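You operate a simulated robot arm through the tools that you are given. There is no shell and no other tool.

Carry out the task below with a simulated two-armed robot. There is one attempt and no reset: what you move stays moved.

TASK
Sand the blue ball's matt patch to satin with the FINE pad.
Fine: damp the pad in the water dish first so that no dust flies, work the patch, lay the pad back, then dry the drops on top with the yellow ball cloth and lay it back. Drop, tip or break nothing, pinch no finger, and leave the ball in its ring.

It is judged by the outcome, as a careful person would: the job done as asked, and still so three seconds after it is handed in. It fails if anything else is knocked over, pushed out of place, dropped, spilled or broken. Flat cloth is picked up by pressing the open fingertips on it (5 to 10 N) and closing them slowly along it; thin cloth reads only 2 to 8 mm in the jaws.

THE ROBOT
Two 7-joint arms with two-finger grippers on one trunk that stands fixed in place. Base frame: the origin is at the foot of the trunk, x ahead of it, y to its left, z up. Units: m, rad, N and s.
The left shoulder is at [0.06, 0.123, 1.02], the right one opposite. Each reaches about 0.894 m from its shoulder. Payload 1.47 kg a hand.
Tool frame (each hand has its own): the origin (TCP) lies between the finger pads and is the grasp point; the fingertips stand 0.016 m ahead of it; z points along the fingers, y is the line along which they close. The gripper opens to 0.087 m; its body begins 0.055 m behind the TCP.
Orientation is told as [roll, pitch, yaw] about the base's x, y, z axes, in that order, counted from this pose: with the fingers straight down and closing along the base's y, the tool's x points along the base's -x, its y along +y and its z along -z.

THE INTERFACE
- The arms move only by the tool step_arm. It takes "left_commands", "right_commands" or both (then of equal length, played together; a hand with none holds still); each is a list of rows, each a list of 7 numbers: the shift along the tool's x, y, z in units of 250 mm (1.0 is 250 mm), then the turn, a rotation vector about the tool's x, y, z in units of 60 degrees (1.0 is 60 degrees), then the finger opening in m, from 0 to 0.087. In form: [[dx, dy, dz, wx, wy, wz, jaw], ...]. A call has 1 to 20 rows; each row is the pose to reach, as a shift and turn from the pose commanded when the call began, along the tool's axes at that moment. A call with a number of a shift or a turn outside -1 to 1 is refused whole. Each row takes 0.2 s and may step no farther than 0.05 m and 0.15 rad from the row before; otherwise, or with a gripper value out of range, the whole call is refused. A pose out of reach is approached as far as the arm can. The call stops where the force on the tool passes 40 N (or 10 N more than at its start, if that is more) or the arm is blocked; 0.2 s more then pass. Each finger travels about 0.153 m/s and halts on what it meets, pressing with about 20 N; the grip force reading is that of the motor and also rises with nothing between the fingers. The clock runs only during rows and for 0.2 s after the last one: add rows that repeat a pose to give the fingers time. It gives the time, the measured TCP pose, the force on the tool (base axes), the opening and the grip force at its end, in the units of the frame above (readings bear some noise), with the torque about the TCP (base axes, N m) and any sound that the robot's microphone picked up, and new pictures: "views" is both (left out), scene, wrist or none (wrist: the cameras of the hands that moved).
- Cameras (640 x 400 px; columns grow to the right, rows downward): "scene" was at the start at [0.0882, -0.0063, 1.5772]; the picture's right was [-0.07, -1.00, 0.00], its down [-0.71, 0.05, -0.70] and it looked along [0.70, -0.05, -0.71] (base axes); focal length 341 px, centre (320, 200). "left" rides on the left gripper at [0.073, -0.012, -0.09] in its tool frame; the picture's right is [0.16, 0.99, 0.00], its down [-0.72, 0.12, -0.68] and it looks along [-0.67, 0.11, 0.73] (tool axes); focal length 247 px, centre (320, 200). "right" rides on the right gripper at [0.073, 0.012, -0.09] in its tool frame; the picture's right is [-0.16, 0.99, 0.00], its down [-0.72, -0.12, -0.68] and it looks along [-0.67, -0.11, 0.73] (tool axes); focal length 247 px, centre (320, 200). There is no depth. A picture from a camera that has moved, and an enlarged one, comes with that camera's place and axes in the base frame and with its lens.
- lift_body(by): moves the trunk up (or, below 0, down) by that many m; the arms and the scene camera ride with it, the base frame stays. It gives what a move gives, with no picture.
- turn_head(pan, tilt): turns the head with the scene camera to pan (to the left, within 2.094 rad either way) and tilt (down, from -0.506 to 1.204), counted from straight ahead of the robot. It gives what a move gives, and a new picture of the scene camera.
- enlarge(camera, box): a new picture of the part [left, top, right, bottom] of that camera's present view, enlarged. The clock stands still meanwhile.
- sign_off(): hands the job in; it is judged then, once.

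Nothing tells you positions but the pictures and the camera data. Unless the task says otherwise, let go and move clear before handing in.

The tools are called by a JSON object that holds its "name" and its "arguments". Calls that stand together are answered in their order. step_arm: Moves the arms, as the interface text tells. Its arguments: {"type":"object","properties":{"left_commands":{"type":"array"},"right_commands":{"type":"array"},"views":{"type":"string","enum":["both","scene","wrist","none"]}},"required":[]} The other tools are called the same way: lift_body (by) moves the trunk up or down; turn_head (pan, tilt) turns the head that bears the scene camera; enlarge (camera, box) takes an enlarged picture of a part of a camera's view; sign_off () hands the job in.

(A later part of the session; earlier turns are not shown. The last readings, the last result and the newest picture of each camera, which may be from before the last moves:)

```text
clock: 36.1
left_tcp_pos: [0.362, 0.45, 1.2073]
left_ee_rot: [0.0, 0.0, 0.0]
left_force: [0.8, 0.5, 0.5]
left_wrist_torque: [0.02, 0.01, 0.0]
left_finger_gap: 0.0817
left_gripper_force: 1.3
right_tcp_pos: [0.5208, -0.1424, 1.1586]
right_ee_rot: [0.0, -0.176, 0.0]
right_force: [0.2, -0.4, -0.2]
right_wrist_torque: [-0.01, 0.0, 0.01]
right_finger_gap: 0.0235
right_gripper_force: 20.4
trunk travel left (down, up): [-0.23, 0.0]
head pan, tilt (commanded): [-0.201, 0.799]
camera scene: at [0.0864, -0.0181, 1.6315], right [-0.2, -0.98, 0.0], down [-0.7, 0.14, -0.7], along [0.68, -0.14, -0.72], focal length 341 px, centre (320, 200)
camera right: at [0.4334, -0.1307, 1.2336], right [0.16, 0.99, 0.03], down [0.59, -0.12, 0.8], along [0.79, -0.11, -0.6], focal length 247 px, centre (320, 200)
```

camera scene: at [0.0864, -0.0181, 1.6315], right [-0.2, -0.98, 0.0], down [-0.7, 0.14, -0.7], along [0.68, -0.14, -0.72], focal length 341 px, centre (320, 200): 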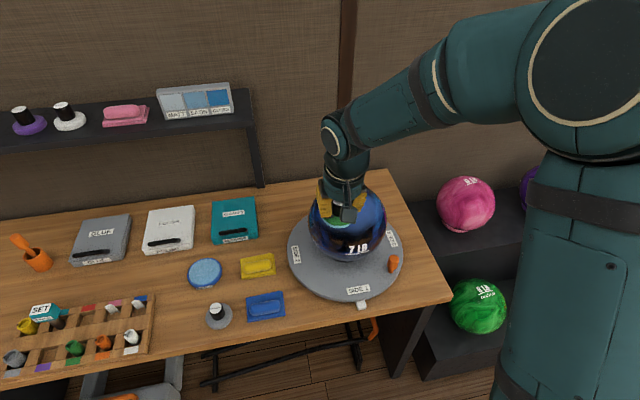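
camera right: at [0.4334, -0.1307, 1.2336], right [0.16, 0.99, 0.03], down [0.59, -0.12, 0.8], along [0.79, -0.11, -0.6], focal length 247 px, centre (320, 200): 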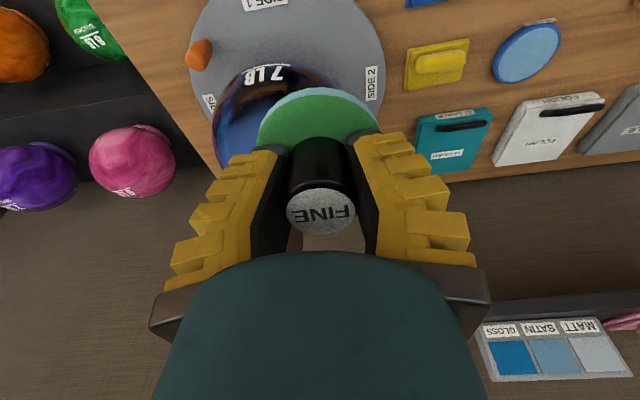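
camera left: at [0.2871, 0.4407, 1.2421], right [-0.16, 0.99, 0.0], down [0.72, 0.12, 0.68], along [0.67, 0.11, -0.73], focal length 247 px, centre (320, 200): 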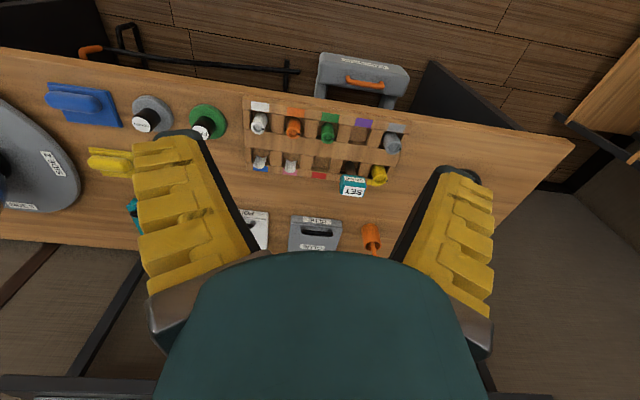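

Everything else is undisturbed. I'll bring the left hand round so its camera sees the ball and pad from the left, well clear of the right hand.

{"name": "step_arm", "arguments": {"left_commands": [[-0.06, -0.078, 0.015, 0, 0, 0.125, 0.08], [-0.12, -0.155, 0.03, 0, 0, 0.25, 0.08], [-0.18, -0.233, 0.045, 0, 0, 0.375, 0.08], [-0.24, -0.31, 0.06, 0, 0, 0.5, 0.08], [-0.3, -0.388, 0.075, 0, 0, 0.625, 0.08], [-0.36, -0.465, 0.09, 0, 0, 0.75, 0.08], [-0.42, -0.543, 0.105, 0, 0, 0.875, 0.08], [-0.48, -0.62, 0.12, 0, 0, 1.0, 0.08]], "views": "none"}}

{"name": "step_arm", "arguments": {"left_commands": [[-0.13, 0.018, 0.02, 0, 0, 0.083, 0.08], [-0.26, 0.035, 0.04, 0, 0, 0.167, 0.08], [-0.39, 0.053, 0.06, 0, 0, 0.25, 0.08], [-0.52, 0.07, 0.08, 0, 0, 0.333, 0.08], [-0.65, 0.088, 0.1, 0, 0, 0.417, 0.08], [-0.777, 0.106, 0.12, 0, 0, 0.5, 0.08]], "views": "both"}}

```text
clock: 38.0
left_tcp_pos: [0.4832, 0.2942, 1.1746]
left_ee_rot: [0.0, 0.0, -1.05]
left_force: [1.8, 0.0, 0.3]
left_wrist_torque: [0.01, 0.02, 0.0]
left_finger_gap: 0.0816
left_gripper_force: 1.8
right_tcp_pos: [0.5214, -0.1407, 1.1591]
right_ee_rot: [0.001, -0.175, 0.0]
right_force: [-0.4, 0.6, -0.4]
right_wrist_torque: [0.0, 0.01, -0.02]
right_finger_gap: 0.0233
right_gripper_force: 19.6
trunk travel left (down, up): [-0.23, 0.0]
head pan, tilt (commanded): [-0.201, 0.799]
```

```text
clock: 39.4
left_tcp_pos: [0.6031, 0.1417, 1.1446]
left_ee_rot: [-0.001, 0.0, -1.573]
left_force: [-0.3, -0.2, 0.4]
left_wrist_torque: [0.0, 0.0, -0.01]
left_finger_gap: 0.0817
left_gripper_force: 0.9
right_tcp_pos: [0.5223, -0.1417, 1.1597]
right_ee_rot: [0.0, -0.173, 0.0]
right_force: [0.6, 0.2, 0.1]
right_wrist_torque: [0.03, 0.03, 0.01]
right_finger_gap: 0.0231
right_gripper_force: 20.6
trunk travel left (down, up): [-0.23, 0.0]
head pan, tilt (commanded): [-0.201, 0.799]
camera scene: at [0.0873, -0.0175, 1.6314], right [-0.2, -0.98, 0.0], down [-0.7, 0.14, -0.7], along [0.68, -0.14, -0.72], focal length 341 px, centre (320, 200)
camera left: at [0.59, 0.2151, 1.2359], right [0.99, 0.16, 0.0], down [0.11, -0.72, 0.68], along [0.11, -0.67, -0.73], focal length 247 px, centre (320, 200)
```

scene: 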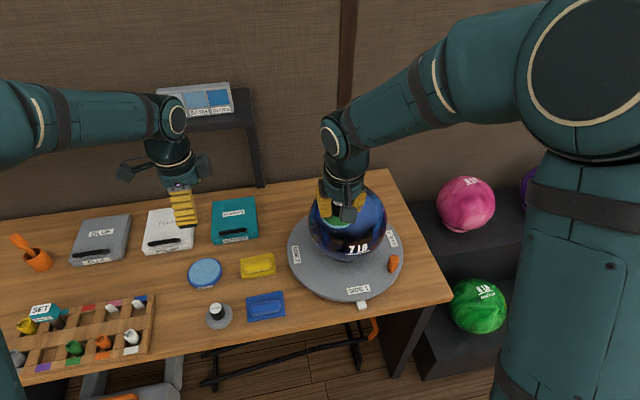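
left: 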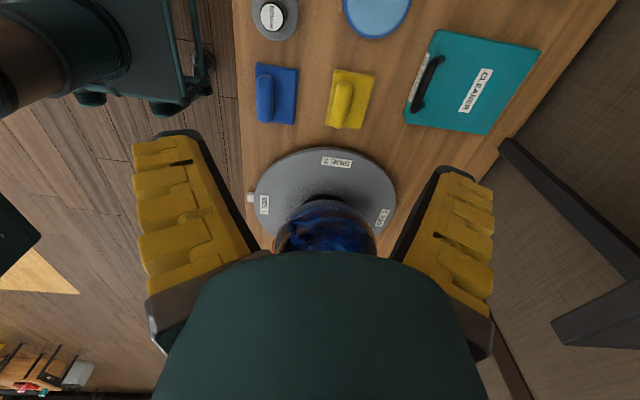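

The palm hides the ball top in the left view. I'll pitch the left hand 25° and raise it so that camera looks across at the ball.

{"name": "step_arm", "arguments": {"left_commands": [[0, 0, -0.05, 0, -0.104, 0, 0.08], [0, 0, -0.1, 0, -0.208, 0, 0.08], [0, 0, -0.15, 0, -0.3125, 0, 0.08], [0, 0, -0.2, 0, -0.4167, 0, 0.08], [0, 0, -0.2, 0, -0.4167, 0, 0.08]], "views": "wrist"}}

{"name": "enlarge", "arguments": {"camera": "left", "box": [220, 80, 420, 260]}}

```text
clock: 40.5
left_tcp_pos: [0.6024, 0.1421, 1.1968]
left_ee_rot: [0.001, -0.438, -1.57]
left_force: [-0.9, 0.8, -0.7]
left_wrist_torque: [-0.01, 0.01, 0.01]
left_finger_gap: 0.0817
left_gripper_force: 1.1
right_tcp_pos: [0.5211, -0.1419, 1.1593]
right_ee_rot: [0.001, -0.176, 0.0]
right_force: [-0.1, -0.2, 0.1]
right_wrist_torque: [0.01, -0.02, 0.02]
right_finger_gap: 0.0228
right_gripper_force: 20.0
trunk travel left (down, up): [-0.23, 0.0]
head pan, tilt (commanded): [-0.201, 0.799]
camera left: at [0.5899, 0.2458, 1.2486], right [0.99, 0.14, -0.07], down [0.12, -0.37, 0.92], along [0.11, -0.92, -0.38], focal length 247 px, centre (320, 200)
```

left: 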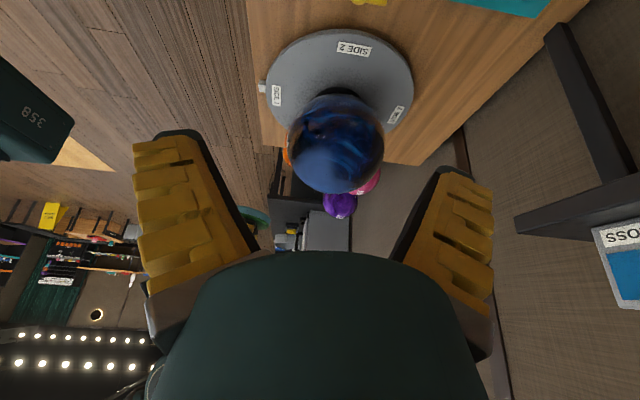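

```text
2.22 times, centred on (320, 170) of left
camera zoom: at [0.5899, 0.2458, 1.2486], right [0.99, 0.14, -0.07], down [0.12, -0.37, 0.92], along [0.11, -0.92, -0.38], focal length 549 px, centre (320, 267)
```

zoom: 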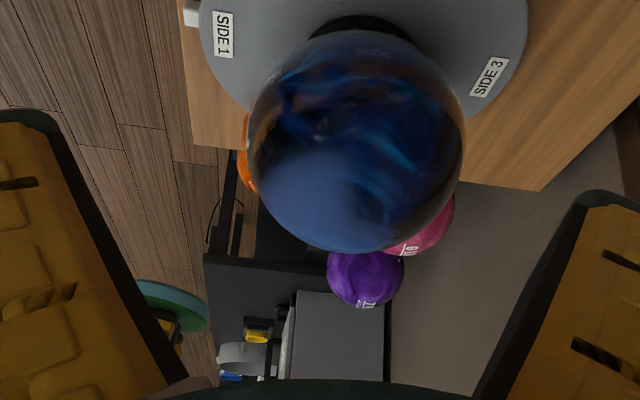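

From the left I see the patch on the top-front of the ball, centred about (0.63, -0.20, 1.02) with a soft edge about 33° out. I'll bring the pad to hover about 3.5 cm off the patch, turned to face it squarely.

{"name": "step_arm", "arguments": {"right_commands": [[-0.056, -0.042, 0.059, 0.017, -0.068, 0, 0.02], [-0.112, -0.085, 0.119, 0.034, -0.136, 0, 0.02], [-0.169, -0.127, 0.178, 0.052, -0.203, 0, 0.02], [-0.225, -0.17, 0.238, 0.069, -0.271, 0, 0.02], [-0.281, -0.212, 0.297, 0.086, -0.339, 0, 0.02], [-0.281, -0.212, 0.297, 0.086, -0.339, 0, 0.02]], "views": "both"}}

{"name": "enlarge", "arguments": {"camera": "left", "box": [220, 80, 420, 260]}}

```text
clock: 42.0
left_tcp_pos: [0.6007, 0.1417, 1.1963]
left_ee_rot: [0.0, -0.437, -1.573]
left_force: [0.2, 0.1, 0.6]
left_wrist_torque: [-0.04, -0.02, 0.02]
left_finger_gap: 0.0817
left_gripper_force: 1.0
right_tcp_pos: [0.6011, -0.1941, 1.0995]
right_ee_rot: [-0.098, -0.531, 0.017]
right_force: [0.1, -0.1, -0.7]
right_wrist_torque: [0.0, 0.0, -0.05]
right_finger_gap: 0.0227
right_gripper_force: 19.9
trunk travel left (down, up): [-0.23, 0.0]
head pan, tilt (commanded): [-0.201, 0.799]
camera scene: at [0.0857, -0.0172, 1.6316], right [-0.2, -0.98, 0.0], down [-0.7, 0.14, -0.7], along [0.68, -0.14, -0.72], focal length 341 px, centre (320, 200)
camera right: at [0.4946, -0.1759, 1.1367], right [0.17, 0.99, 0.0], down [0.28, -0.04, 0.96], along [0.95, -0.16, -0.28], focal length 247 px, centre (320, 200)
```

scene: 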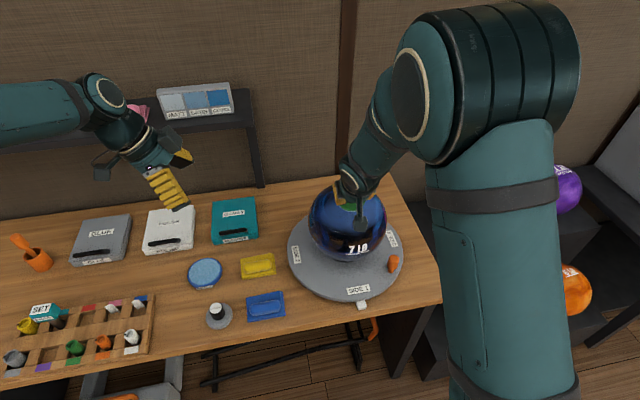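
right: 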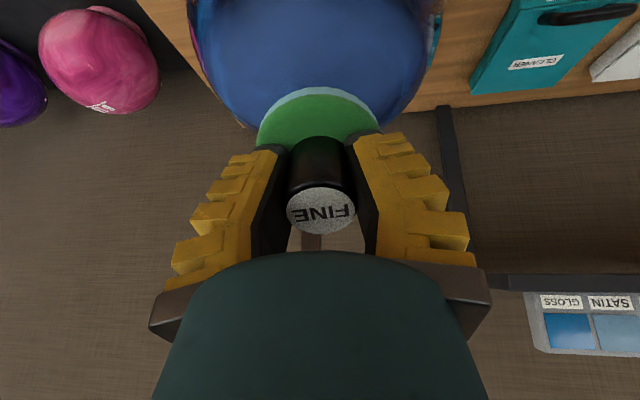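

```text
2.22 times, centred on (320, 170) of left
camera zoom: at [0.5893, 0.2458, 1.2489], right [0.99, 0.14, -0.07], down [0.12, -0.37, 0.92], along [0.11, -0.92, -0.38], focal length 549 px, centre (320, 267)
```

zoom: 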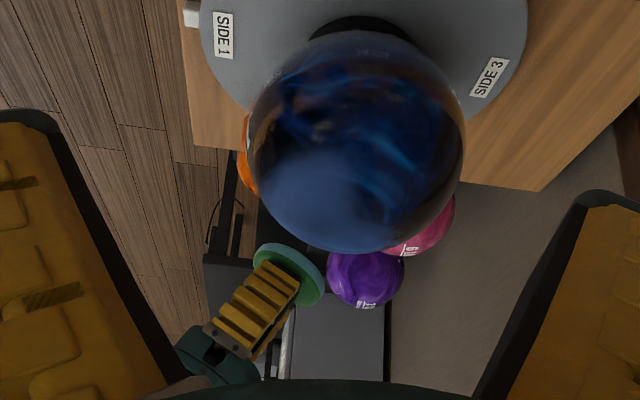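

This is a clear side view of the pad approaching the ball. I'll enlarge more to measure how the pad sits in the grip.

{"name": "enlarge", "arguments": {"camera": "left", "box": [270, 130, 370, 240]}}

{"name": "enlarge", "arguments": {"camera": "scene", "box": [290, 160, 410, 280]}}

{"name": "enlarge", "arguments": {"camera": "right", "box": [180, 0, 460, 250]}}

```text
3.64 times, centred on (320, 185) of left
camera zoom: at [0.5893, 0.2458, 1.2489], right [0.99, 0.14, -0.07], down [0.12, -0.37, 0.92], along [0.11, -0.92, -0.38], focal length 898 px, centre (320, 254)
```

zoom: 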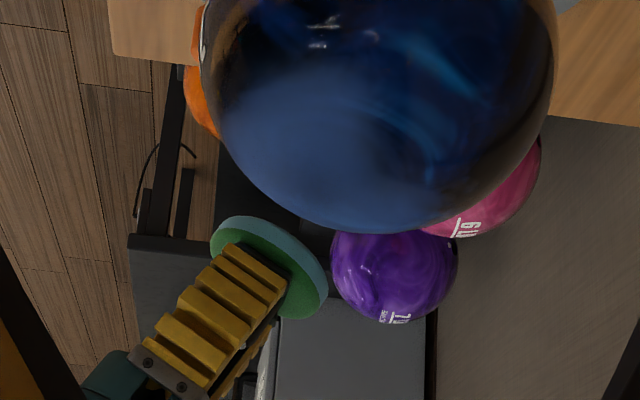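

```text
3.33 times, centred on (350, 220) of scene
camera zoom: at [0.0857, -0.0172, 1.6316], right [-0.2, -0.98, 0.0], down [-0.7, 0.14, -0.7], along [0.68, -0.14, -0.72], focal length 1137 px, centre (220, 133)
```

zoom: 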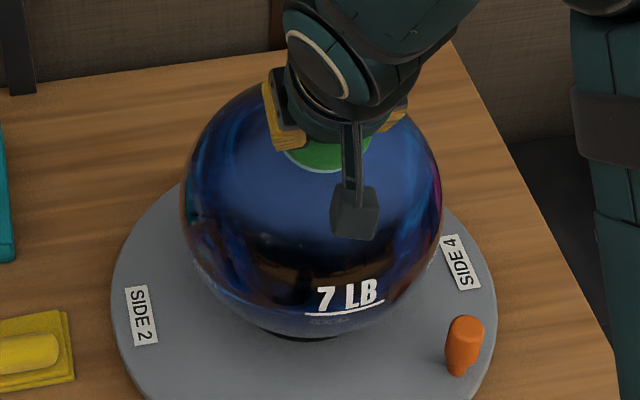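

```text
1.60 times, centred on (320, 125) of right
camera zoom: at [0.4946, -0.1759, 1.1367], right [0.17, 0.99, 0.0], down [0.28, -0.04, 0.96], along [0.95, -0.16, -0.28], focal length 395 px, centre (320, 320)
```

zoom: 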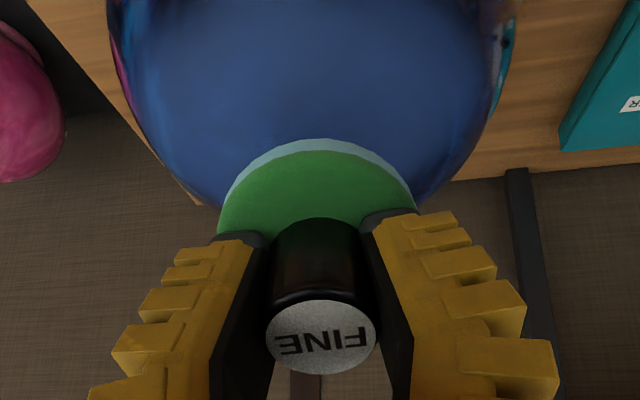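

The pad sits a few degrees off the tool axis. I'm correcting the pitch slightly and approaching by 18 mm along the patch's normal.

{"name": "step_arm", "arguments": {"right_commands": [[0.005, 0, 0.025, 0, 0.025, 0, 0.02], [0.01, 0, 0.05, 0, 0.05, 0, 0.02], [0.013, 0, 0.071, 0, 0.076, 0, 0.02], [0.013, 0, 0.071, 0, 0.076, 0, 0.02]], "views": "none"}}

{"name": "enlarge", "arguments": {"camera": "left", "box": [270, 130, 370, 240]}}

{"name": "enlarge", "arguments": {"camera": "right", "box": [180, 0, 460, 250]}}

```text
clock: 43.0
left_tcp_pos: [0.603, 0.1433, 1.1969]
left_ee_rot: [0.0, -0.436, -1.571]
left_force: [0.4, 0.2, -0.6]
left_wrist_torque: [-0.02, 0.0, -0.02]
left_finger_gap: 0.0817
left_gripper_force: 1.4
right_tcp_pos: [0.6086, -0.1955, 1.0824]
right_ee_rot: [-0.093, -0.451, 0.009]
right_force: [0.5, -0.2, -0.4]
right_wrist_torque: [0.01, 0.0, -0.03]
right_finger_gap: 0.0226
right_gripper_force: 20.0
trunk travel left (down, up): [-0.23, 0.0]
head pan, tilt (commanded): [-0.201, 0.799]
```

```text
3.64 times, centred on (320, 185) of left
camera zoom: at [0.5896, 0.2462, 1.2486], right [0.99, 0.14, -0.07], down [0.12, -0.37, 0.92], along [0.11, -0.92, -0.38], focal length 898 px, centre (320, 254)
```

zoom: 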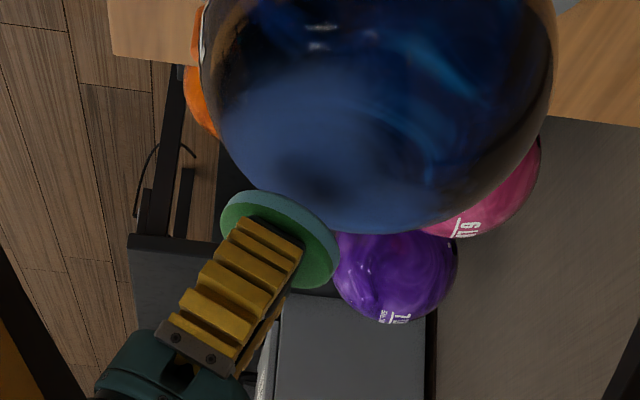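

```text
1.60 times, centred on (320, 125) of right
camera zoom: at [0.5049, -0.1762, 1.1291], right [0.17, 0.98, -0.01], down [0.35, -0.05, 0.93], along [0.92, -0.17, -0.36], focal length 395 px, centre (320, 320)
```

zoom: 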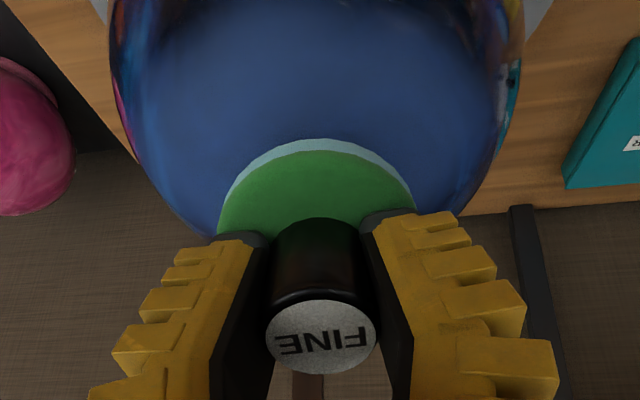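

The pad is now parallel to the patch, with maybe 15 mm of gap. I'm closing that in small steps and watching for first contact.

{"name": "step_arm", "arguments": {"right_commands": [[0.0017, 0, 0.016, 0, 0, 0, 0.02], [0.0034, 0, 0.032, 0, 0, 0, 0.02], [0.005, 0, 0.048, 0, 0, 0, 0.02]], "views": "none"}}

{"name": "step_arm", "arguments": {"right_commands": [[0.0008, 0, 0.008, 0, 0, 0, 0.02], [0.0016, 0, 0.016, 0, 0, 0, 0.02]], "views": "none"}}

{"name": "enlarge", "arguments": {"camera": "left", "box": [270, 130, 370, 240]}}

```text
clock: 43.8
left_tcp_pos: [0.604, 0.1416, 1.1975]
left_ee_rot: [0.0, -0.438, -1.574]
left_force: [-0.5, -0.3, -0.3]
left_wrist_torque: [-0.04, 0.01, 0.01]
left_finger_gap: 0.0816
left_gripper_force: 1.0
right_tcp_pos: [0.6135, -0.1966, 1.0715]
right_ee_rot: [-0.093, -0.45, 0.009]
right_force: [0.8, -0.5, -0.4]
right_wrist_torque: [-0.03, 0.01, 0.04]
right_finger_gap: 0.0228
right_gripper_force: 20.6
trunk travel left (down, up): [-0.23, 0.0]
head pan, tilt (commanded): [-0.201, 0.799]
```

```text
clock: 44.4
left_tcp_pos: [0.6015, 0.1422, 1.1953]
left_ee_rot: [0.0, -0.438, -1.571]
left_force: [0.2, 0.0, -0.1]
left_wrist_torque: [-0.01, 0.0, -0.02]
left_finger_gap: 0.0818
left_gripper_force: 1.2
right_tcp_pos: [0.6145, -0.1957, 1.0674]
right_ee_rot: [-0.092, -0.45, 0.008]
right_force: [0.7, -0.1, 0.0]
right_wrist_torque: [-0.02, -0.04, 0.02]
right_finger_gap: 0.0226
right_gripper_force: 20.0
trunk travel left (down, up): [-0.23, 0.0]
head pan, tilt (commanded): [-0.201, 0.799]
```

```text
3.64 times, centred on (320, 185) of left
camera zoom: at [0.5898, 0.246, 1.2485], right [0.99, 0.14, -0.07], down [0.12, -0.37, 0.92], along [0.11, -0.92, -0.38], focal length 898 px, centre (320, 254)
```

zoom: 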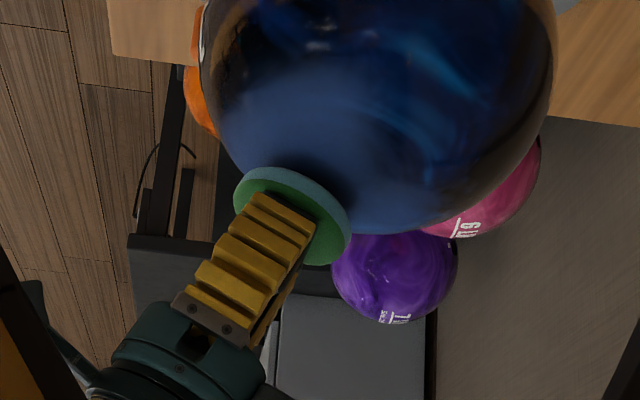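

Almost touching, with no force yet. I'm stepping 2 mm at a time until there's light contact.

{"name": "step_arm", "arguments": {"right_commands": [[0.0008, 0, 0.008, 0, 0, 0, 0.02]], "views": "none"}}

{"name": "step_arm", "arguments": {"right_commands": [[0.0008, 0, 0.008, 0, 0, 0, 0.02]], "views": "none"}}

```text
clock: 44.8
left_tcp_pos: [0.6026, 0.1411, 1.1968]
left_ee_rot: [0.0, -0.437, -1.572]
left_force: [-0.2, -0.5, -1.1]
left_wrist_torque: [0.0, 0.0, 0.02]
left_finger_gap: 0.0817
left_gripper_force: 1.1
right_tcp_pos: [0.6161, -0.1961, 1.0648]
right_ee_rot: [-0.093, -0.45, 0.01]
right_force: [0.0, 0.5, -0.9]
right_wrist_torque: [-0.01, 0.02, 0.01]
right_finger_gap: 0.0226
right_gripper_force: 20.3
trunk travel left (down, up): [-0.23, 0.0]
head pan, tilt (commanded): [-0.201, 0.799]
```

```text
clock: 45.1
left_tcp_pos: [0.6021, 0.1429, 1.1969]
left_ee_rot: [0.0, -0.435, -1.57]
left_force: [-0.5, -0.1, -0.6]
left_wrist_torque: [-0.02, 0.02, 0.01]
left_finger_gap: 0.0819
left_gripper_force: 1.0
right_tcp_pos: [0.6167, -0.1978, 1.0629]
right_ee_rot: [-0.095, -0.451, 0.01]
right_force: [-0.8, -0.9, -0.9]
right_wrist_torque: [0.04, 0.02, 0.0]
right_finger_gap: 0.0227
right_gripper_force: 20.1
trunk travel left (down, up): [-0.23, 0.0]
head pan, tilt (commanded): [-0.201, 0.799]
```

{"name": "step_arm", "arguments": {"right_commands": [[0.0008, 0, 0.008, 0, 0, 0, 0.02]], "views": "none"}}

{"name": "step_arm", "arguments": {"right_commands": [[0.0006, 0, 0.006, 0, 0, 0, 0.02]], "views": "none"}}

{"name": "enlarge", "arguments": {"camera": "left", "box": [290, 150, 360, 220]}}

```text
clock: 45.5
left_tcp_pos: [0.6029, 0.1416, 1.1968]
left_ee_rot: [0.001, -0.436, -1.57]
left_force: [-0.8, 0.8, -0.8]
left_wrist_torque: [0.0, 0.04, 0.03]
left_finger_gap: 0.0816
left_gripper_force: 1.6
right_tcp_pos: [0.6164, -0.1959, 1.0617]
right_ee_rot: [-0.093, -0.45, 0.008]
right_force: [0.3, -0.2, -0.8]
right_wrist_torque: [0.03, 0.01, 0.0]
right_finger_gap: 0.0228
right_gripper_force: 19.8
trunk travel left (down, up): [-0.23, 0.0]
head pan, tilt (commanded): [-0.201, 0.799]
```

```text
clock: 46.0
left_tcp_pos: [0.6017, 0.141, 1.1969]
left_ee_rot: [0.0, -0.436, -1.571]
left_force: [0.3, 0.3, -0.3]
left_wrist_torque: [0.01, 0.03, 0.0]
left_finger_gap: 0.0817
left_gripper_force: 1.0
right_tcp_pos: [0.6185, -0.1975, 1.0611]
right_ee_rot: [-0.093, -0.451, 0.007]
right_force: [0.7, 0.3, -0.2]
right_wrist_torque: [0.01, 0.0, 0.01]
right_finger_gap: 0.0228
right_gripper_force: 20.5
trunk travel left (down, up): [-0.23, 0.0]
head pan, tilt (commanded): [-0.201, 0.799]
```

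```text
5.71 times, centred on (325, 185) of left
camera zoom: at [0.59, 0.2461, 1.2484], right [0.99, 0.14, -0.07], down [0.12, -0.37, 0.92], along [0.11, -0.92, -0.38], focal length 1411 px, centre (291, 286)
```

zoom: 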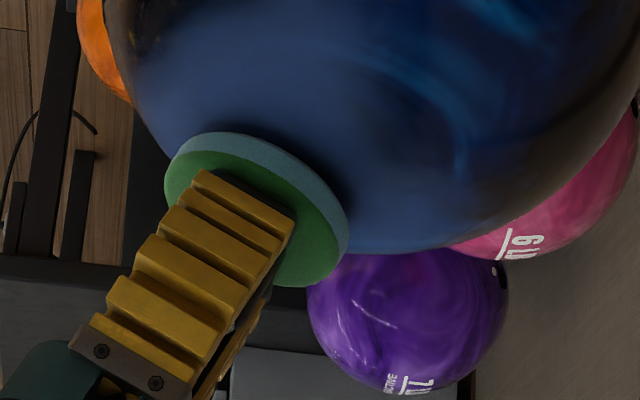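

{"name": "step_arm", "arguments": {"right_commands": [[0.0008, 0, 0.008, 0, 0, 0, 0.02]], "views": "none"}}

{"name": "step_arm", "arguments": {"right_commands": [[0.0008, 0, 0.008, 0, 0, 0, 0.02]], "views": "none"}}

{"name": "enlarge", "arguments": {"camera": "left", "box": [290, 150, 360, 220]}}

```text
clock: 46.4
left_tcp_pos: [0.6028, 0.1423, 1.1963]
left_ee_rot: [-0.001, -0.436, -1.57]
left_force: [1.2, 0.0, 0.4]
left_wrist_torque: [-0.03, 0.02, -0.01]
left_finger_gap: 0.0816
left_gripper_force: 0.8
right_tcp_pos: [0.6178, -0.1975, 1.0581]
right_ee_rot: [-0.091, -0.45, 0.01]
right_force: [-0.5, -0.2, -0.5]
right_wrist_torque: [-0.02, 0.01, -0.02]
right_finger_gap: 0.0229
right_gripper_force: 20.1
trunk travel left (down, up): [-0.23, 0.0]
head pan, tilt (commanded): [-0.201, 0.799]
```

```text
clock: 46.8
left_tcp_pos: [0.6003, 0.1422, 1.1974]
left_ee_rot: [0.001, -0.438, -1.569]
left_force: [0.3, -0.2, 0.5]
left_wrist_torque: [0.0, -0.01, 0.02]
left_finger_gap: 0.0814
left_gripper_force: 1.6
right_tcp_pos: [0.6183, -0.1961, 1.0581]
right_ee_rot: [-0.094, -0.452, 0.01]
right_force: [-3.7, -0.2, 7.4]
right_wrist_torque: [-0.03, 0.09, -0.03]
right_finger_gap: 0.0227
right_gripper_force: 20.1
trunk travel left (down, up): [-0.23, 0.0]
head pan, tilt (commanded): [-0.201, 0.799]
```

```text
5.71 times, centred on (325, 185) of left
camera zoom: at [0.589, 0.2462, 1.249], right [0.99, 0.14, -0.07], down [0.12, -0.37, 0.92], along [0.11, -0.92, -0.38], focal length 1411 px, centre (291, 286)
```

zoom: 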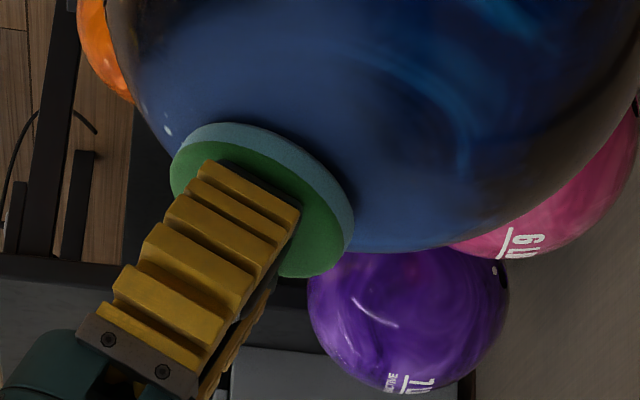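

Light contact: about 8 N, square onto the patch, and a first droplet has appeared. I'll start with one small, slow circle around the contact point, following the ball's curve.

{"name": "step_arm", "arguments": {"right_commands": [[0, 0.0463, 0.0027, 0.0764, 0, 0, 0.02], [-0.0327, 0.0327, 0.0059, 0.054, 0.054, 0, 0.02], [-0.0461, 0, 0.0069, 0, 0.0764, 0, 0.02], [-0.0327, -0.0327, 0.0049, -0.054, 0.054, 0, 0.02], [0, -0.0463, 0.0011, -0.0764, 0, 0, 0.02], [0.0327, -0.0327, -0.0021, -0.054, -0.054, 0, 0.02], [0.0463, 0, -0.0031, 0, -0.0764, 0, 0.02], [0.0327, 0.0327, -0.0011, 0.054, -0.054, 0, 0.02], [0, 0.0463, 0.0027, 0.0764, 0, 0, 0.02], [0, 0, 0, 0, 0, 0, 0.02]], "views": "both"}}

{"name": "enlarge", "arguments": {"camera": "left", "box": [260, 80, 390, 220]}}

```text
clock: 49.0
left_tcp_pos: [0.6017, 0.1421, 1.1975]
left_ee_rot: [0.001, -0.437, -1.573]
left_force: [0.6, -1.1, 0.0]
left_wrist_torque: [0.02, -0.02, 0.02]
left_finger_gap: 0.0816
left_gripper_force: 1.3
right_tcp_pos: [0.6188, -0.197, 1.0571]
right_ee_rot: [-0.091, -0.453, 0.009]
right_force: [-2.0, -0.5, 7.0]
right_wrist_torque: [-0.04, 0.0, 0.01]
right_finger_gap: 0.0245
right_gripper_force: 19.7
trunk travel left (down, up): [-0.23, 0.0]
head pan, tilt (commanded): [-0.201, 0.799]
camera scene: at [0.0848, -0.0187, 1.6317], right [-0.2, -0.98, 0.0], down [-0.7, 0.14, -0.7], along [0.68, -0.14, -0.72], focal length 341 px, centre (320, 200)
camera right: at [0.5149, -0.1791, 1.1037], right [0.17, 0.98, -0.01], down [0.35, -0.05, 0.94], along [0.92, -0.17, -0.35], focal length 247 px, centre (320, 200)
```

scene: 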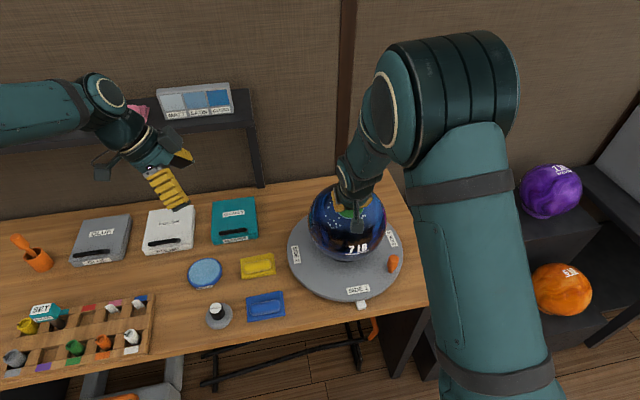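
right: 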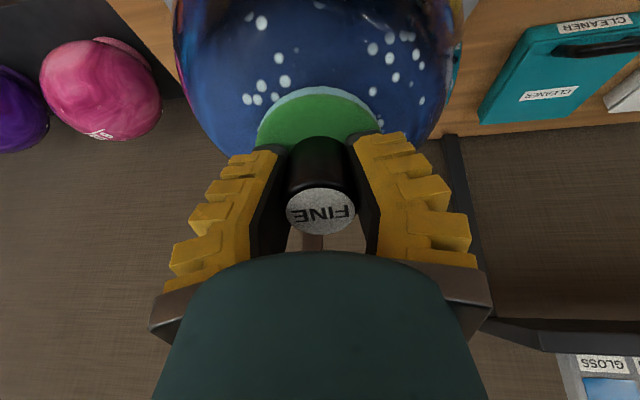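

```text
2.86 times, centred on (325, 150) of left
camera zoom: at [0.5886, 0.2445, 1.2496], right [0.99, 0.14, -0.07], down [0.11, -0.37, 0.92], along [0.11, -0.92, -0.38], focal length 706 px, centre (306, 343)
```

zoom: 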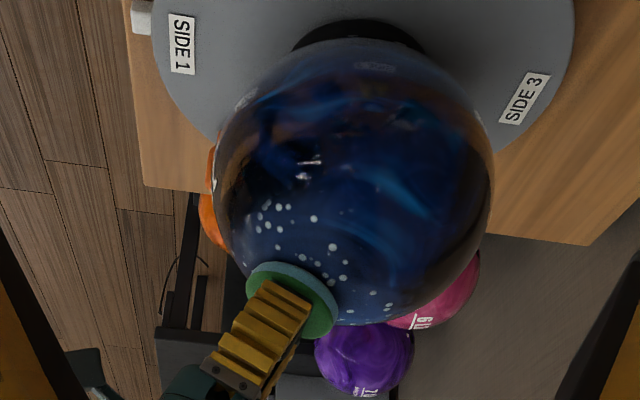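

Droplets now lie on the ball and the force is steady at 7 N. I'll look closely at the patch to judge how it is changing.

{"name": "enlarge", "arguments": {"camera": "right", "box": [160, 0, 470, 160]}}

{"name": "enlarge", "arguments": {"camera": "scene", "box": [290, 160, 410, 280]}}

{"name": "enlarge", "arguments": {"camera": "left", "box": [270, 130, 370, 240]}}

```text
2.06 times, centred on (315, 80) of right
camera zoom: at [0.5149, -0.1791, 1.1037], right [0.17, 0.98, -0.01], down [0.35, -0.05, 0.94], along [0.92, -0.17, -0.35], focal length 510 px, centre (330, 448)
```

zoom: 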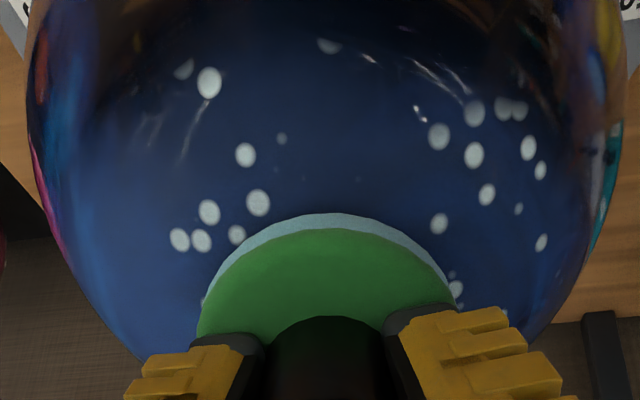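

```text
3.33 times, centred on (350, 220) of scene
camera zoom: at [0.0848, -0.0187, 1.6317], right [-0.2, -0.98, 0.0], down [-0.7, 0.14, -0.7], along [0.68, -0.14, -0.72], focal length 1137 px, centre (220, 133)
```

zoom: 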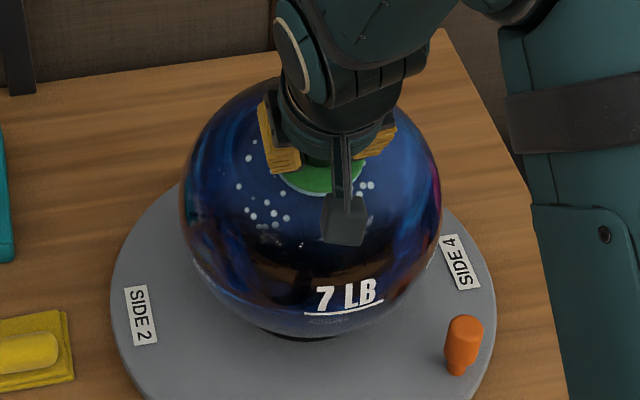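

```text
3.64 times, centred on (320, 185) of left
camera zoom: at [0.5886, 0.2445, 1.2496], right [0.99, 0.14, -0.07], down [0.11, -0.37, 0.92], along [0.11, -0.92, -0.38], focal length 898 px, centre (320, 254)
```

zoom: 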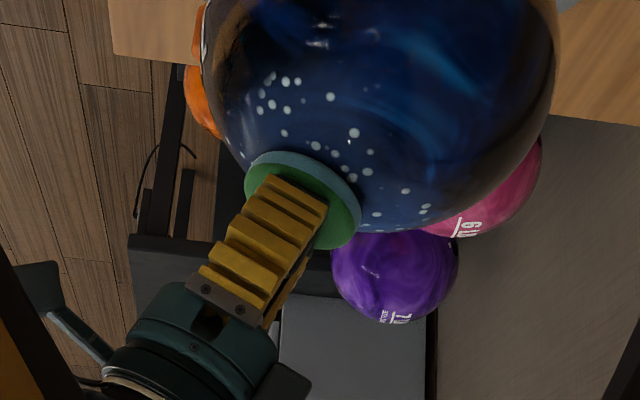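

The patch has visibly darkened and shows sharper reflections. I'll lift the pad off along the normal and pull it back to inspect the whole patch before doing more.

{"name": "step_arm", "arguments": {"right_commands": [[-0.008, 0, -0.08, 0, 0, 0, 0.02], [-0.016, 0, -0.16, 0, 0, 0, 0.02], [-0.024, 0, -0.24, 0, 0, 0, 0.02], [0.1, -0.1, -0.32, 0, 0, 0, 0.02], [0.2, -0.2, -0.4, 0, 0, 0, 0.02], [0.3, -0.3, -0.4, 0, 0, 0, 0.02], [0.3, -0.3, -0.4, 0, 0, 0, 0.02]], "views": "both"}}

{"name": "enlarge", "arguments": {"camera": "scene", "box": [290, 160, 410, 280]}}

{"name": "enlarge", "arguments": {"camera": "left", "box": [260, 80, 390, 220]}}

{"name": "enlarge", "arguments": {"camera": "right", "box": [180, 0, 460, 250]}}

```text
clock: 50.5
left_tcp_pos: [0.6016, 0.143, 1.1969]
left_ee_rot: [0.001, -0.435, -1.569]
left_force: [0.1, 0.1, -0.1]
left_wrist_torque: [-0.01, 0.03, -0.01]
left_finger_gap: 0.0819
left_gripper_force: 1.4
right_tcp_pos: [0.5052, -0.2631, 1.1187]
right_ee_rot: [-0.094, -0.449, 0.01]
right_force: [0.4, 0.4, -0.5]
right_wrist_torque: [-0.04, 0.0, 0.0]
right_finger_gap: 0.0237
right_gripper_force: 19.9
trunk travel left (down, up): [-0.23, 0.0]
head pan, tilt (commanded): [-0.201, 0.799]
camera scene: at [0.0866, -0.0159, 1.6315], right [-0.2, -0.98, 0.0], down [-0.7, 0.14, -0.7], along [0.68, -0.14, -0.72], focal length 341 px, centre (320, 200)
camera right: at [0.4018, -0.2436, 1.1652], right [0.17, 0.98, -0.01], down [0.35, -0.05, 0.93], along [0.92, -0.17, -0.36], focal length 247 px, centre (320, 200)
```

scene: 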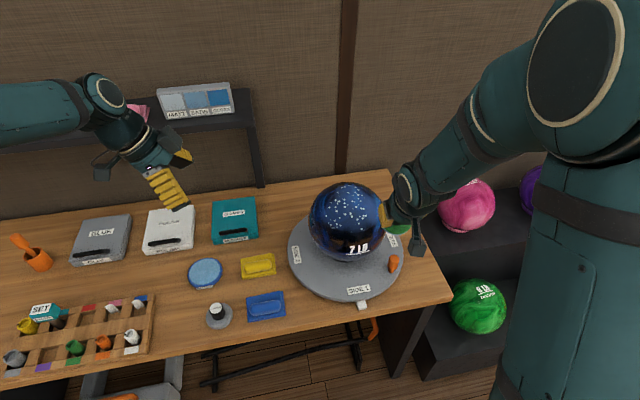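
right: 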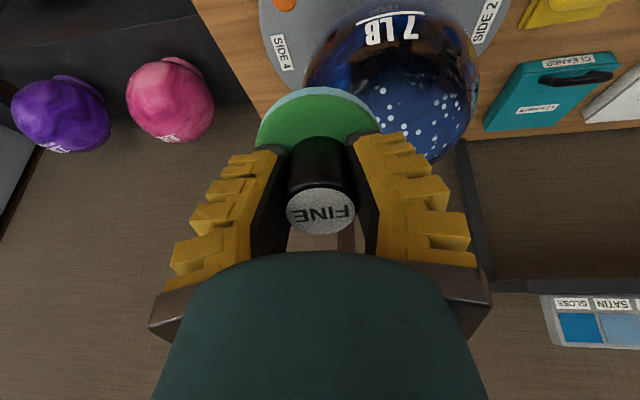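

```text
3.33 times, centred on (350, 220) of scene
camera zoom: at [0.0866, -0.0159, 1.6315], right [-0.2, -0.98, 0.0], down [-0.7, 0.14, -0.7], along [0.68, -0.14, -0.72], focal length 1137 px, centre (220, 133)
```

zoom: 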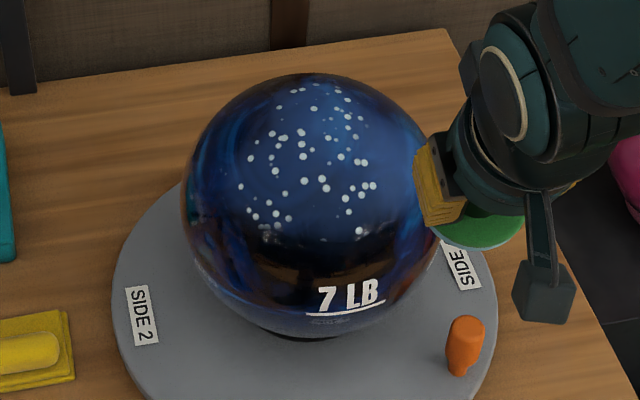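

```text
2.86 times, centred on (325, 150) of left
camera zoom: at [0.59, 0.2469, 1.2482], right [0.99, 0.14, -0.07], down [0.12, -0.37, 0.92], along [0.11, -0.92, -0.38], focal length 706 px, centre (306, 343)
```

zoom: 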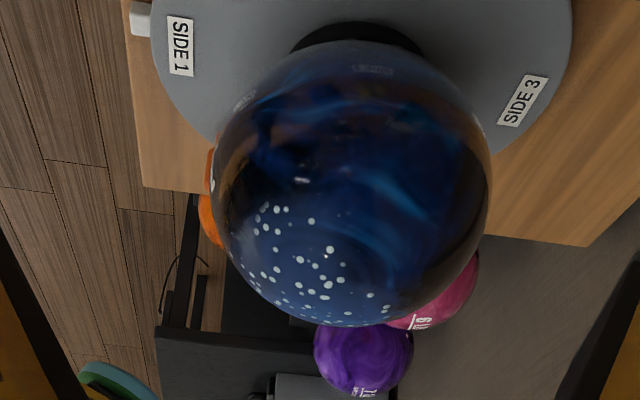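

```text
1.60 times, centred on (320, 125) of right
camera zoom: at [0.4018, -0.2436, 1.1652], right [0.17, 0.98, -0.01], down [0.35, -0.05, 0.93], along [0.92, -0.17, -0.36], focal length 395 px, centre (320, 320)
```

zoom: 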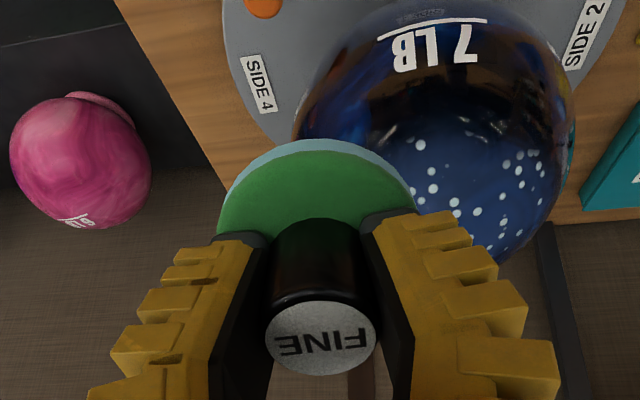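

{"name": "enlarge", "arguments": {"camera": "scene", "box": [305, 178, 385, 240]}}

{"name": "enlarge", "arguments": {"camera": "left", "box": [285, 130, 365, 205]}}

{"name": "enlarge", "arguments": {"camera": "scene", "box": [150, 75, 250, 130]}}

```text
6.45 times, centred on (345, 209) of scene
camera zoom: at [0.0866, -0.0159, 1.6315], right [-0.2, -0.98, 0.0], down [-0.7, 0.14, -0.7], along [0.68, -0.14, -0.72], focal length 2201 px, centre (159, 142)
```

zoom: 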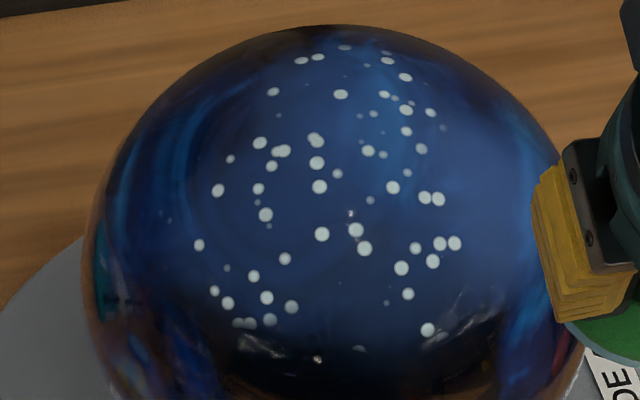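

```text
5.33 times, centred on (325, 168) of left
camera zoom: at [0.59, 0.2469, 1.2482], right [0.99, 0.14, -0.07], down [0.12, -0.37, 0.92], along [0.11, -0.92, -0.38], focal length 1317 px, centre (293, 373)
```

zoom: 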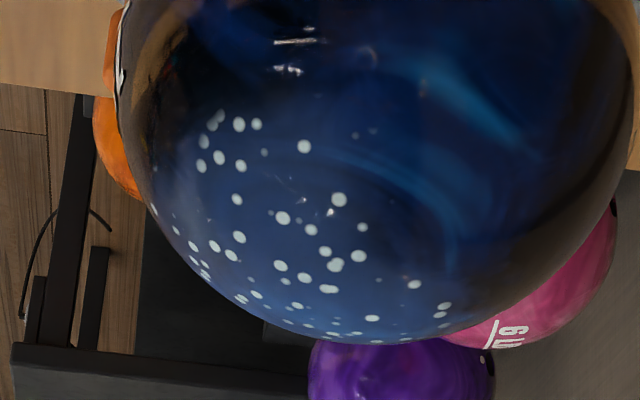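

```text
6.40 times, centred on (200, 102) of scene
camera zoom: at [0.0866, -0.0159, 1.6315], right [-0.2, -0.98, 0.0], down [-0.7, 0.14, -0.7], along [0.68, -0.14, -0.72], focal length 2184 px, centre (1088, 824)
```

zoom: 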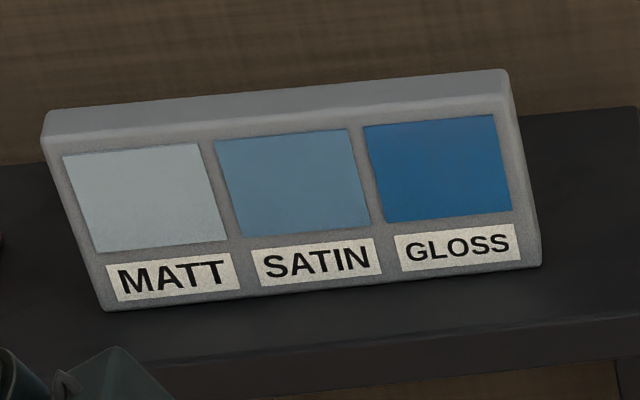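

The centre has gone darker and satin-like, but the rim of the patch still looks hazy. I'll work the outer ring next, first approaching its front edge with the pad tilted to match, stopping about 3 mm short.

{"name": "step_arm", "arguments": {"right_commands": [[-0.019, 0.06, 0.0625, 0, -0.061, 0, 0.02], [-0.037, 0.12, 0.125, 0, -0.122, 0, 0.02], [-0.056, 0.18, 0.187, 0, -0.183, 0, 0.02], [-0.075, 0.24, 0.25, 0, -0.244, 0, 0.02], [-0.0932, 0.3, 0.3123, 0, -0.3056, 0, 0.02], [-0.1, 0.3, 0.341, 0, -0.3056, 0, 0.02], [-0.106, 0.3, 0.37, 0, -0.3056, 0, 0.02], [-0.1124, 0.3, 0.3982, 0, -0.3056, 0, 0.02]], "views": "wrist"}}

{"name": "enlarge", "arguments": {"camera": "left", "box": [260, 80, 390, 220]}}

```text
clock: 52.4
left_tcp_pos: [0.6027, 0.1422, 1.1966]
left_ee_rot: [0.001, -0.436, -1.57]
left_force: [0.1, -0.1, -0.3]
left_wrist_torque: [0.01, 0.01, 0.02]
left_finger_gap: 0.0814
left_gripper_force: 1.0
right_tcp_pos: [0.5771, -0.1973, 1.0369]
right_ee_rot: [-0.117, -0.767, 0.052]
right_force: [-0.1, -0.3, -1.3]
right_wrist_torque: [-0.04, 0.05, 0.02]
right_finger_gap: 0.0237
right_gripper_force: 20.2
trunk travel left (down, up): [-0.23, 0.0]
head pan, tilt (commanded): [-0.201, 0.799]
camera right: at [0.4624, -0.1813, 1.0473], right [0.14, 0.99, 0.03], down [0.04, -0.03, 1.0], along [0.99, -0.14, -0.05], focal length 247 px, centre (320, 200)
```

right: 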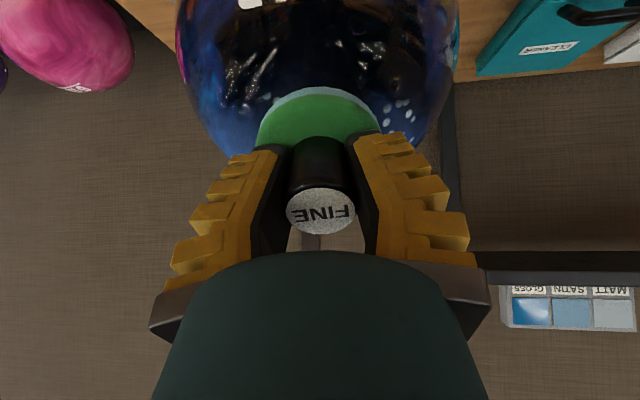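

```text
2.86 times, centred on (325, 150) of left
camera zoom: at [0.5899, 0.2459, 1.2485], right [0.99, 0.14, -0.07], down [0.12, -0.37, 0.92], along [0.11, -0.92, -0.38], focal length 706 px, centre (306, 343)
```

zoom: 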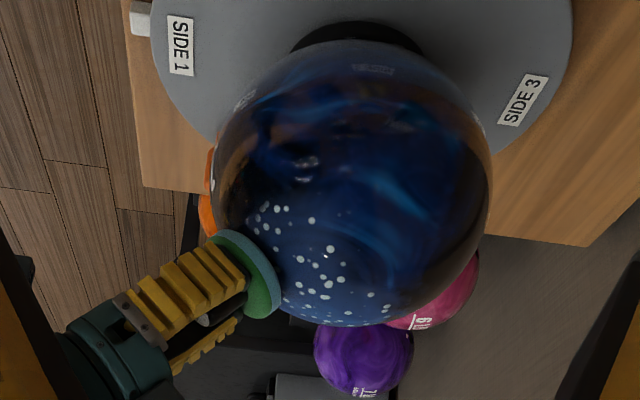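

No contact yet. Stepping in by 2 mm at a time.

{"name": "step_arm", "arguments": {"right_commands": [[0.0008, 0, 0.008, 0, 0, 0, 0.02]], "views": "none"}}

{"name": "step_arm", "arguments": {"right_commands": [[0.0008, 0, 0.008, 0, 0, 0, 0.02]], "views": "none"}}

```text
clock: 52.8
left_tcp_pos: [0.6018, 0.1428, 1.1967]
left_ee_rot: [-0.001, -0.435, -1.572]
left_force: [0.0, 0.7, 0.2]
left_wrist_torque: [-0.01, -0.03, -0.02]
left_finger_gap: 0.0816
left_gripper_force: 0.7
right_tcp_pos: [0.5774, -0.1979, 1.0345]
right_ee_rot: [-0.117, -0.767, 0.051]
right_force: [0.5, 0.0, -0.6]
right_wrist_torque: [-0.01, 0.01, -0.03]
right_finger_gap: 0.0231
right_gripper_force: 20.2
trunk travel left (down, up): [-0.23, 0.0]
head pan, tilt (commanded): [-0.201, 0.799]
```

```text
clock: 53.1
left_tcp_pos: [0.6015, 0.1427, 1.1964]
left_ee_rot: [-0.002, -0.435, -1.573]
left_force: [0.5, 0.1, 0.2]
left_wrist_torque: [0.0, 0.04, -0.02]
left_finger_gap: 0.0819
left_gripper_force: 1.2
right_tcp_pos: [0.5794, -0.198, 1.0339]
right_ee_rot: [-0.118, -0.768, 0.05]
right_force: [-1.1, 0.4, 2.0]
right_wrist_torque: [0.04, 0.07, 0.01]
right_finger_gap: 0.0236
right_gripper_force: 20.1
trunk travel left (down, up): [-0.23, 0.0]
head pan, tilt (commanded): [-0.201, 0.799]
```

First contact at the front edge is 2 N, which refines the ball centre to about (0.675, -0.21, 0.924). I'm pressing 1 mm more and stroking along the front rim toward the left, then checking force there.

{"name": "step_arm", "arguments": {"right_commands": [[0, 0, 0.005, 0, 0, 0, 0.02], [0, 0.0728, 0.0103, 0.1194, 0, 0, 0.02], [0, 0.1443, 0.0247, 0.2388, 0, 0, 0.02]], "views": "none"}}

{"name": "enlarge", "arguments": {"camera": "left", "box": [260, 80, 390, 220]}}

```text
clock: 54.0
left_tcp_pos: [0.6026, 0.1433, 1.197]
left_ee_rot: [-0.001, -0.439, -1.572]
left_force: [-0.4, 0.5, -0.8]
left_wrist_torque: [0.0, 0.03, 0.02]
left_finger_gap: 0.0818
left_gripper_force: 1.1
right_tcp_pos: [0.5845, -0.1601, 1.0252]
right_ee_rot: [-0.369, -0.77, 0.051]
right_force: [-5.6, 7.2, 5.0]
right_wrist_torque: [0.03, 0.06, 0.01]
right_finger_gap: 0.024
right_gripper_force: 20.3
trunk travel left (down, up): [-0.23, 0.0]
head pan, tilt (commanded): [-0.201, 0.799]
```

```text
2.86 times, centred on (325, 150) of left
camera zoom: at [0.5895, 0.247, 1.2483], right [0.99, 0.14, -0.07], down [0.12, -0.37, 0.92], along [0.11, -0.92, -0.38], focal length 706 px, centre (306, 343)
```

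zoom: 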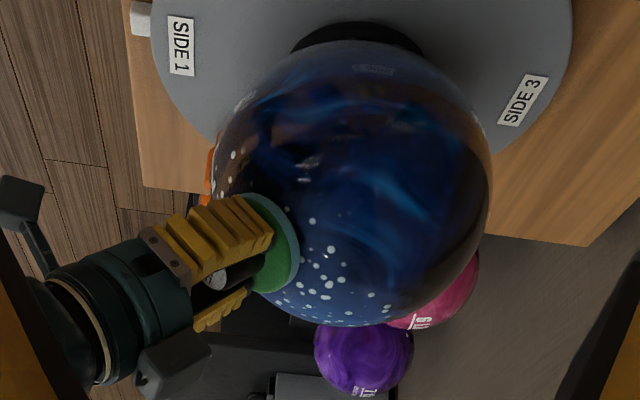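

About 10 N at the front-left rim, which is acceptable. I'm stroking back across the front rim to the right side now.

{"name": "step_arm", "arguments": {"right_commands": [[0, -0.0728, 0.0038, -0.1194, 0, 0, 0.02], [0, -0.1443, 0.0167, -0.2388, 0, 0, 0.02], [0, -0.2139, 0.0384, -0.3581, 0, 0, 0.02], [0, -0.28, 0.0686, -0.4775, 0, 0, 0.02]], "views": "none"}}

{"name": "enlarge", "arguments": {"camera": "left", "box": [260, 80, 390, 220]}}

{"name": "enlarge", "arguments": {"camera": "scene", "box": [290, 160, 410, 310]}}

```text
clock: 55.0
left_tcp_pos: [0.6028, 0.1406, 1.1984]
left_ee_rot: [0.002, -0.434, -1.57]
left_force: [-0.4, -0.3, -0.7]
left_wrist_torque: [0.02, 0.03, -0.03]
left_finger_gap: 0.0817
left_gripper_force: 0.6
right_tcp_pos: [0.5816, -0.2352, 1.0317]
right_ee_rot: [0.135, -0.77, 0.048]
right_force: [-4.0, -2.7, 4.2]
right_wrist_torque: [-0.04, -0.01, -0.03]
right_finger_gap: 0.0251
right_gripper_force: 19.6
trunk travel left (down, up): [-0.23, 0.0]
head pan, tilt (commanded): [-0.201, 0.799]
```

```text
2.86 times, centred on (325, 150) of left
camera zoom: at [0.5893, 0.2445, 1.2491], right [0.99, 0.14, -0.07], down [0.12, -0.37, 0.92], along [0.11, -0.92, -0.38], focal length 706 px, centre (306, 343)
```

zoom: 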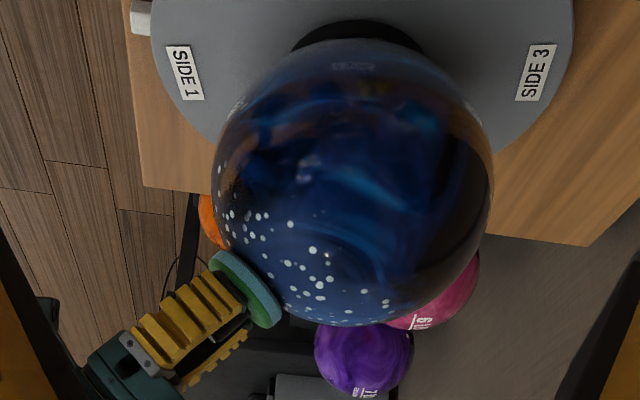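

```text
2.67 times, centred on (350, 235) of scene
camera zoom: at [0.0857, -0.0189, 1.6315], right [-0.2, -0.98, 0.0], down [-0.7, 0.14, -0.7], along [0.68, -0.14, -0.72], focal length 910 px, centre (240, 107)
```

zoom: 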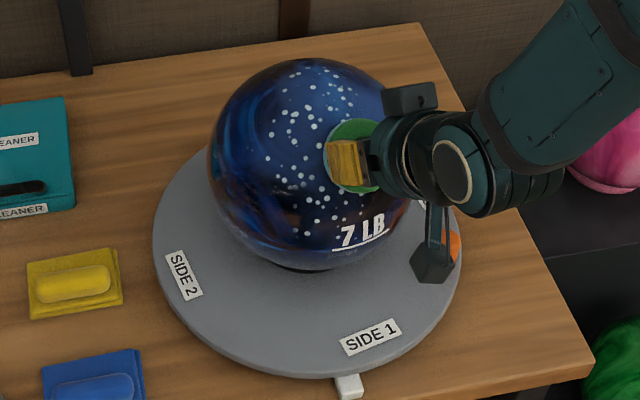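

The turntable has crept round about 12° under the sideways stroke, as it turns freely. I'll stroke back the other way, which should turn it back, then favour strokes through the axis.

{"name": "step_arm", "arguments": {"right_commands": [[0, 0.0728, 0.0053, 0.1194, 0, 0, 0.02], [0, 0.1443, 0.0197, 0.2388, 0, 0, 0.02], [0, 0.2139, 0.0428, 0.3581, 0, 0, 0.02]], "views": "none"}}

{"name": "enlarge", "arguments": {"camera": "scene", "box": [290, 160, 410, 310]}}

```text
clock: 55.8
left_tcp_pos: [0.6015, 0.1442, 1.1958]
left_ee_rot: [0.0, -0.437, -1.57]
left_force: [-0.3, -0.2, -0.7]
left_wrist_torque: [-0.06, -0.03, 0.02]
left_finger_gap: 0.0818
left_gripper_force: 0.9
right_tcp_pos: [0.5811, -0.1758, 1.0301]
right_ee_rot: [-0.245, -0.768, 0.055]
right_force: [-5.9, 4.2, 4.4]
right_wrist_torque: [0.04, 0.07, 0.05]
right_finger_gap: 0.0255
right_gripper_force: 19.9
trunk travel left (down, up): [-0.23, 0.0]
head pan, tilt (commanded): [-0.201, 0.799]
```

```text
2.67 times, centred on (350, 235) of scene
camera zoom: at [0.0862, -0.0141, 1.6315], right [-0.2, -0.98, 0.0], down [-0.7, 0.14, -0.7], along [0.68, -0.14, -0.72], focal length 910 px, centre (240, 107)
```

zoom: 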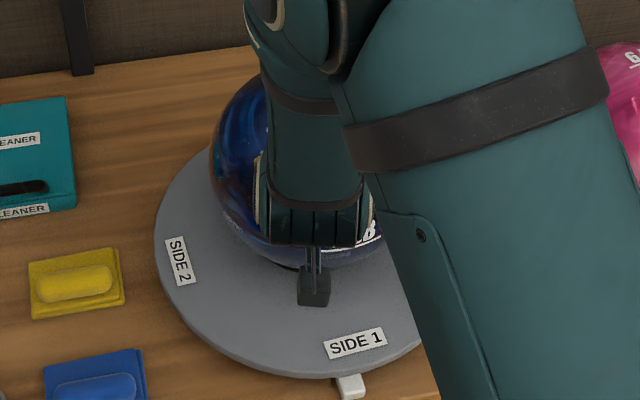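

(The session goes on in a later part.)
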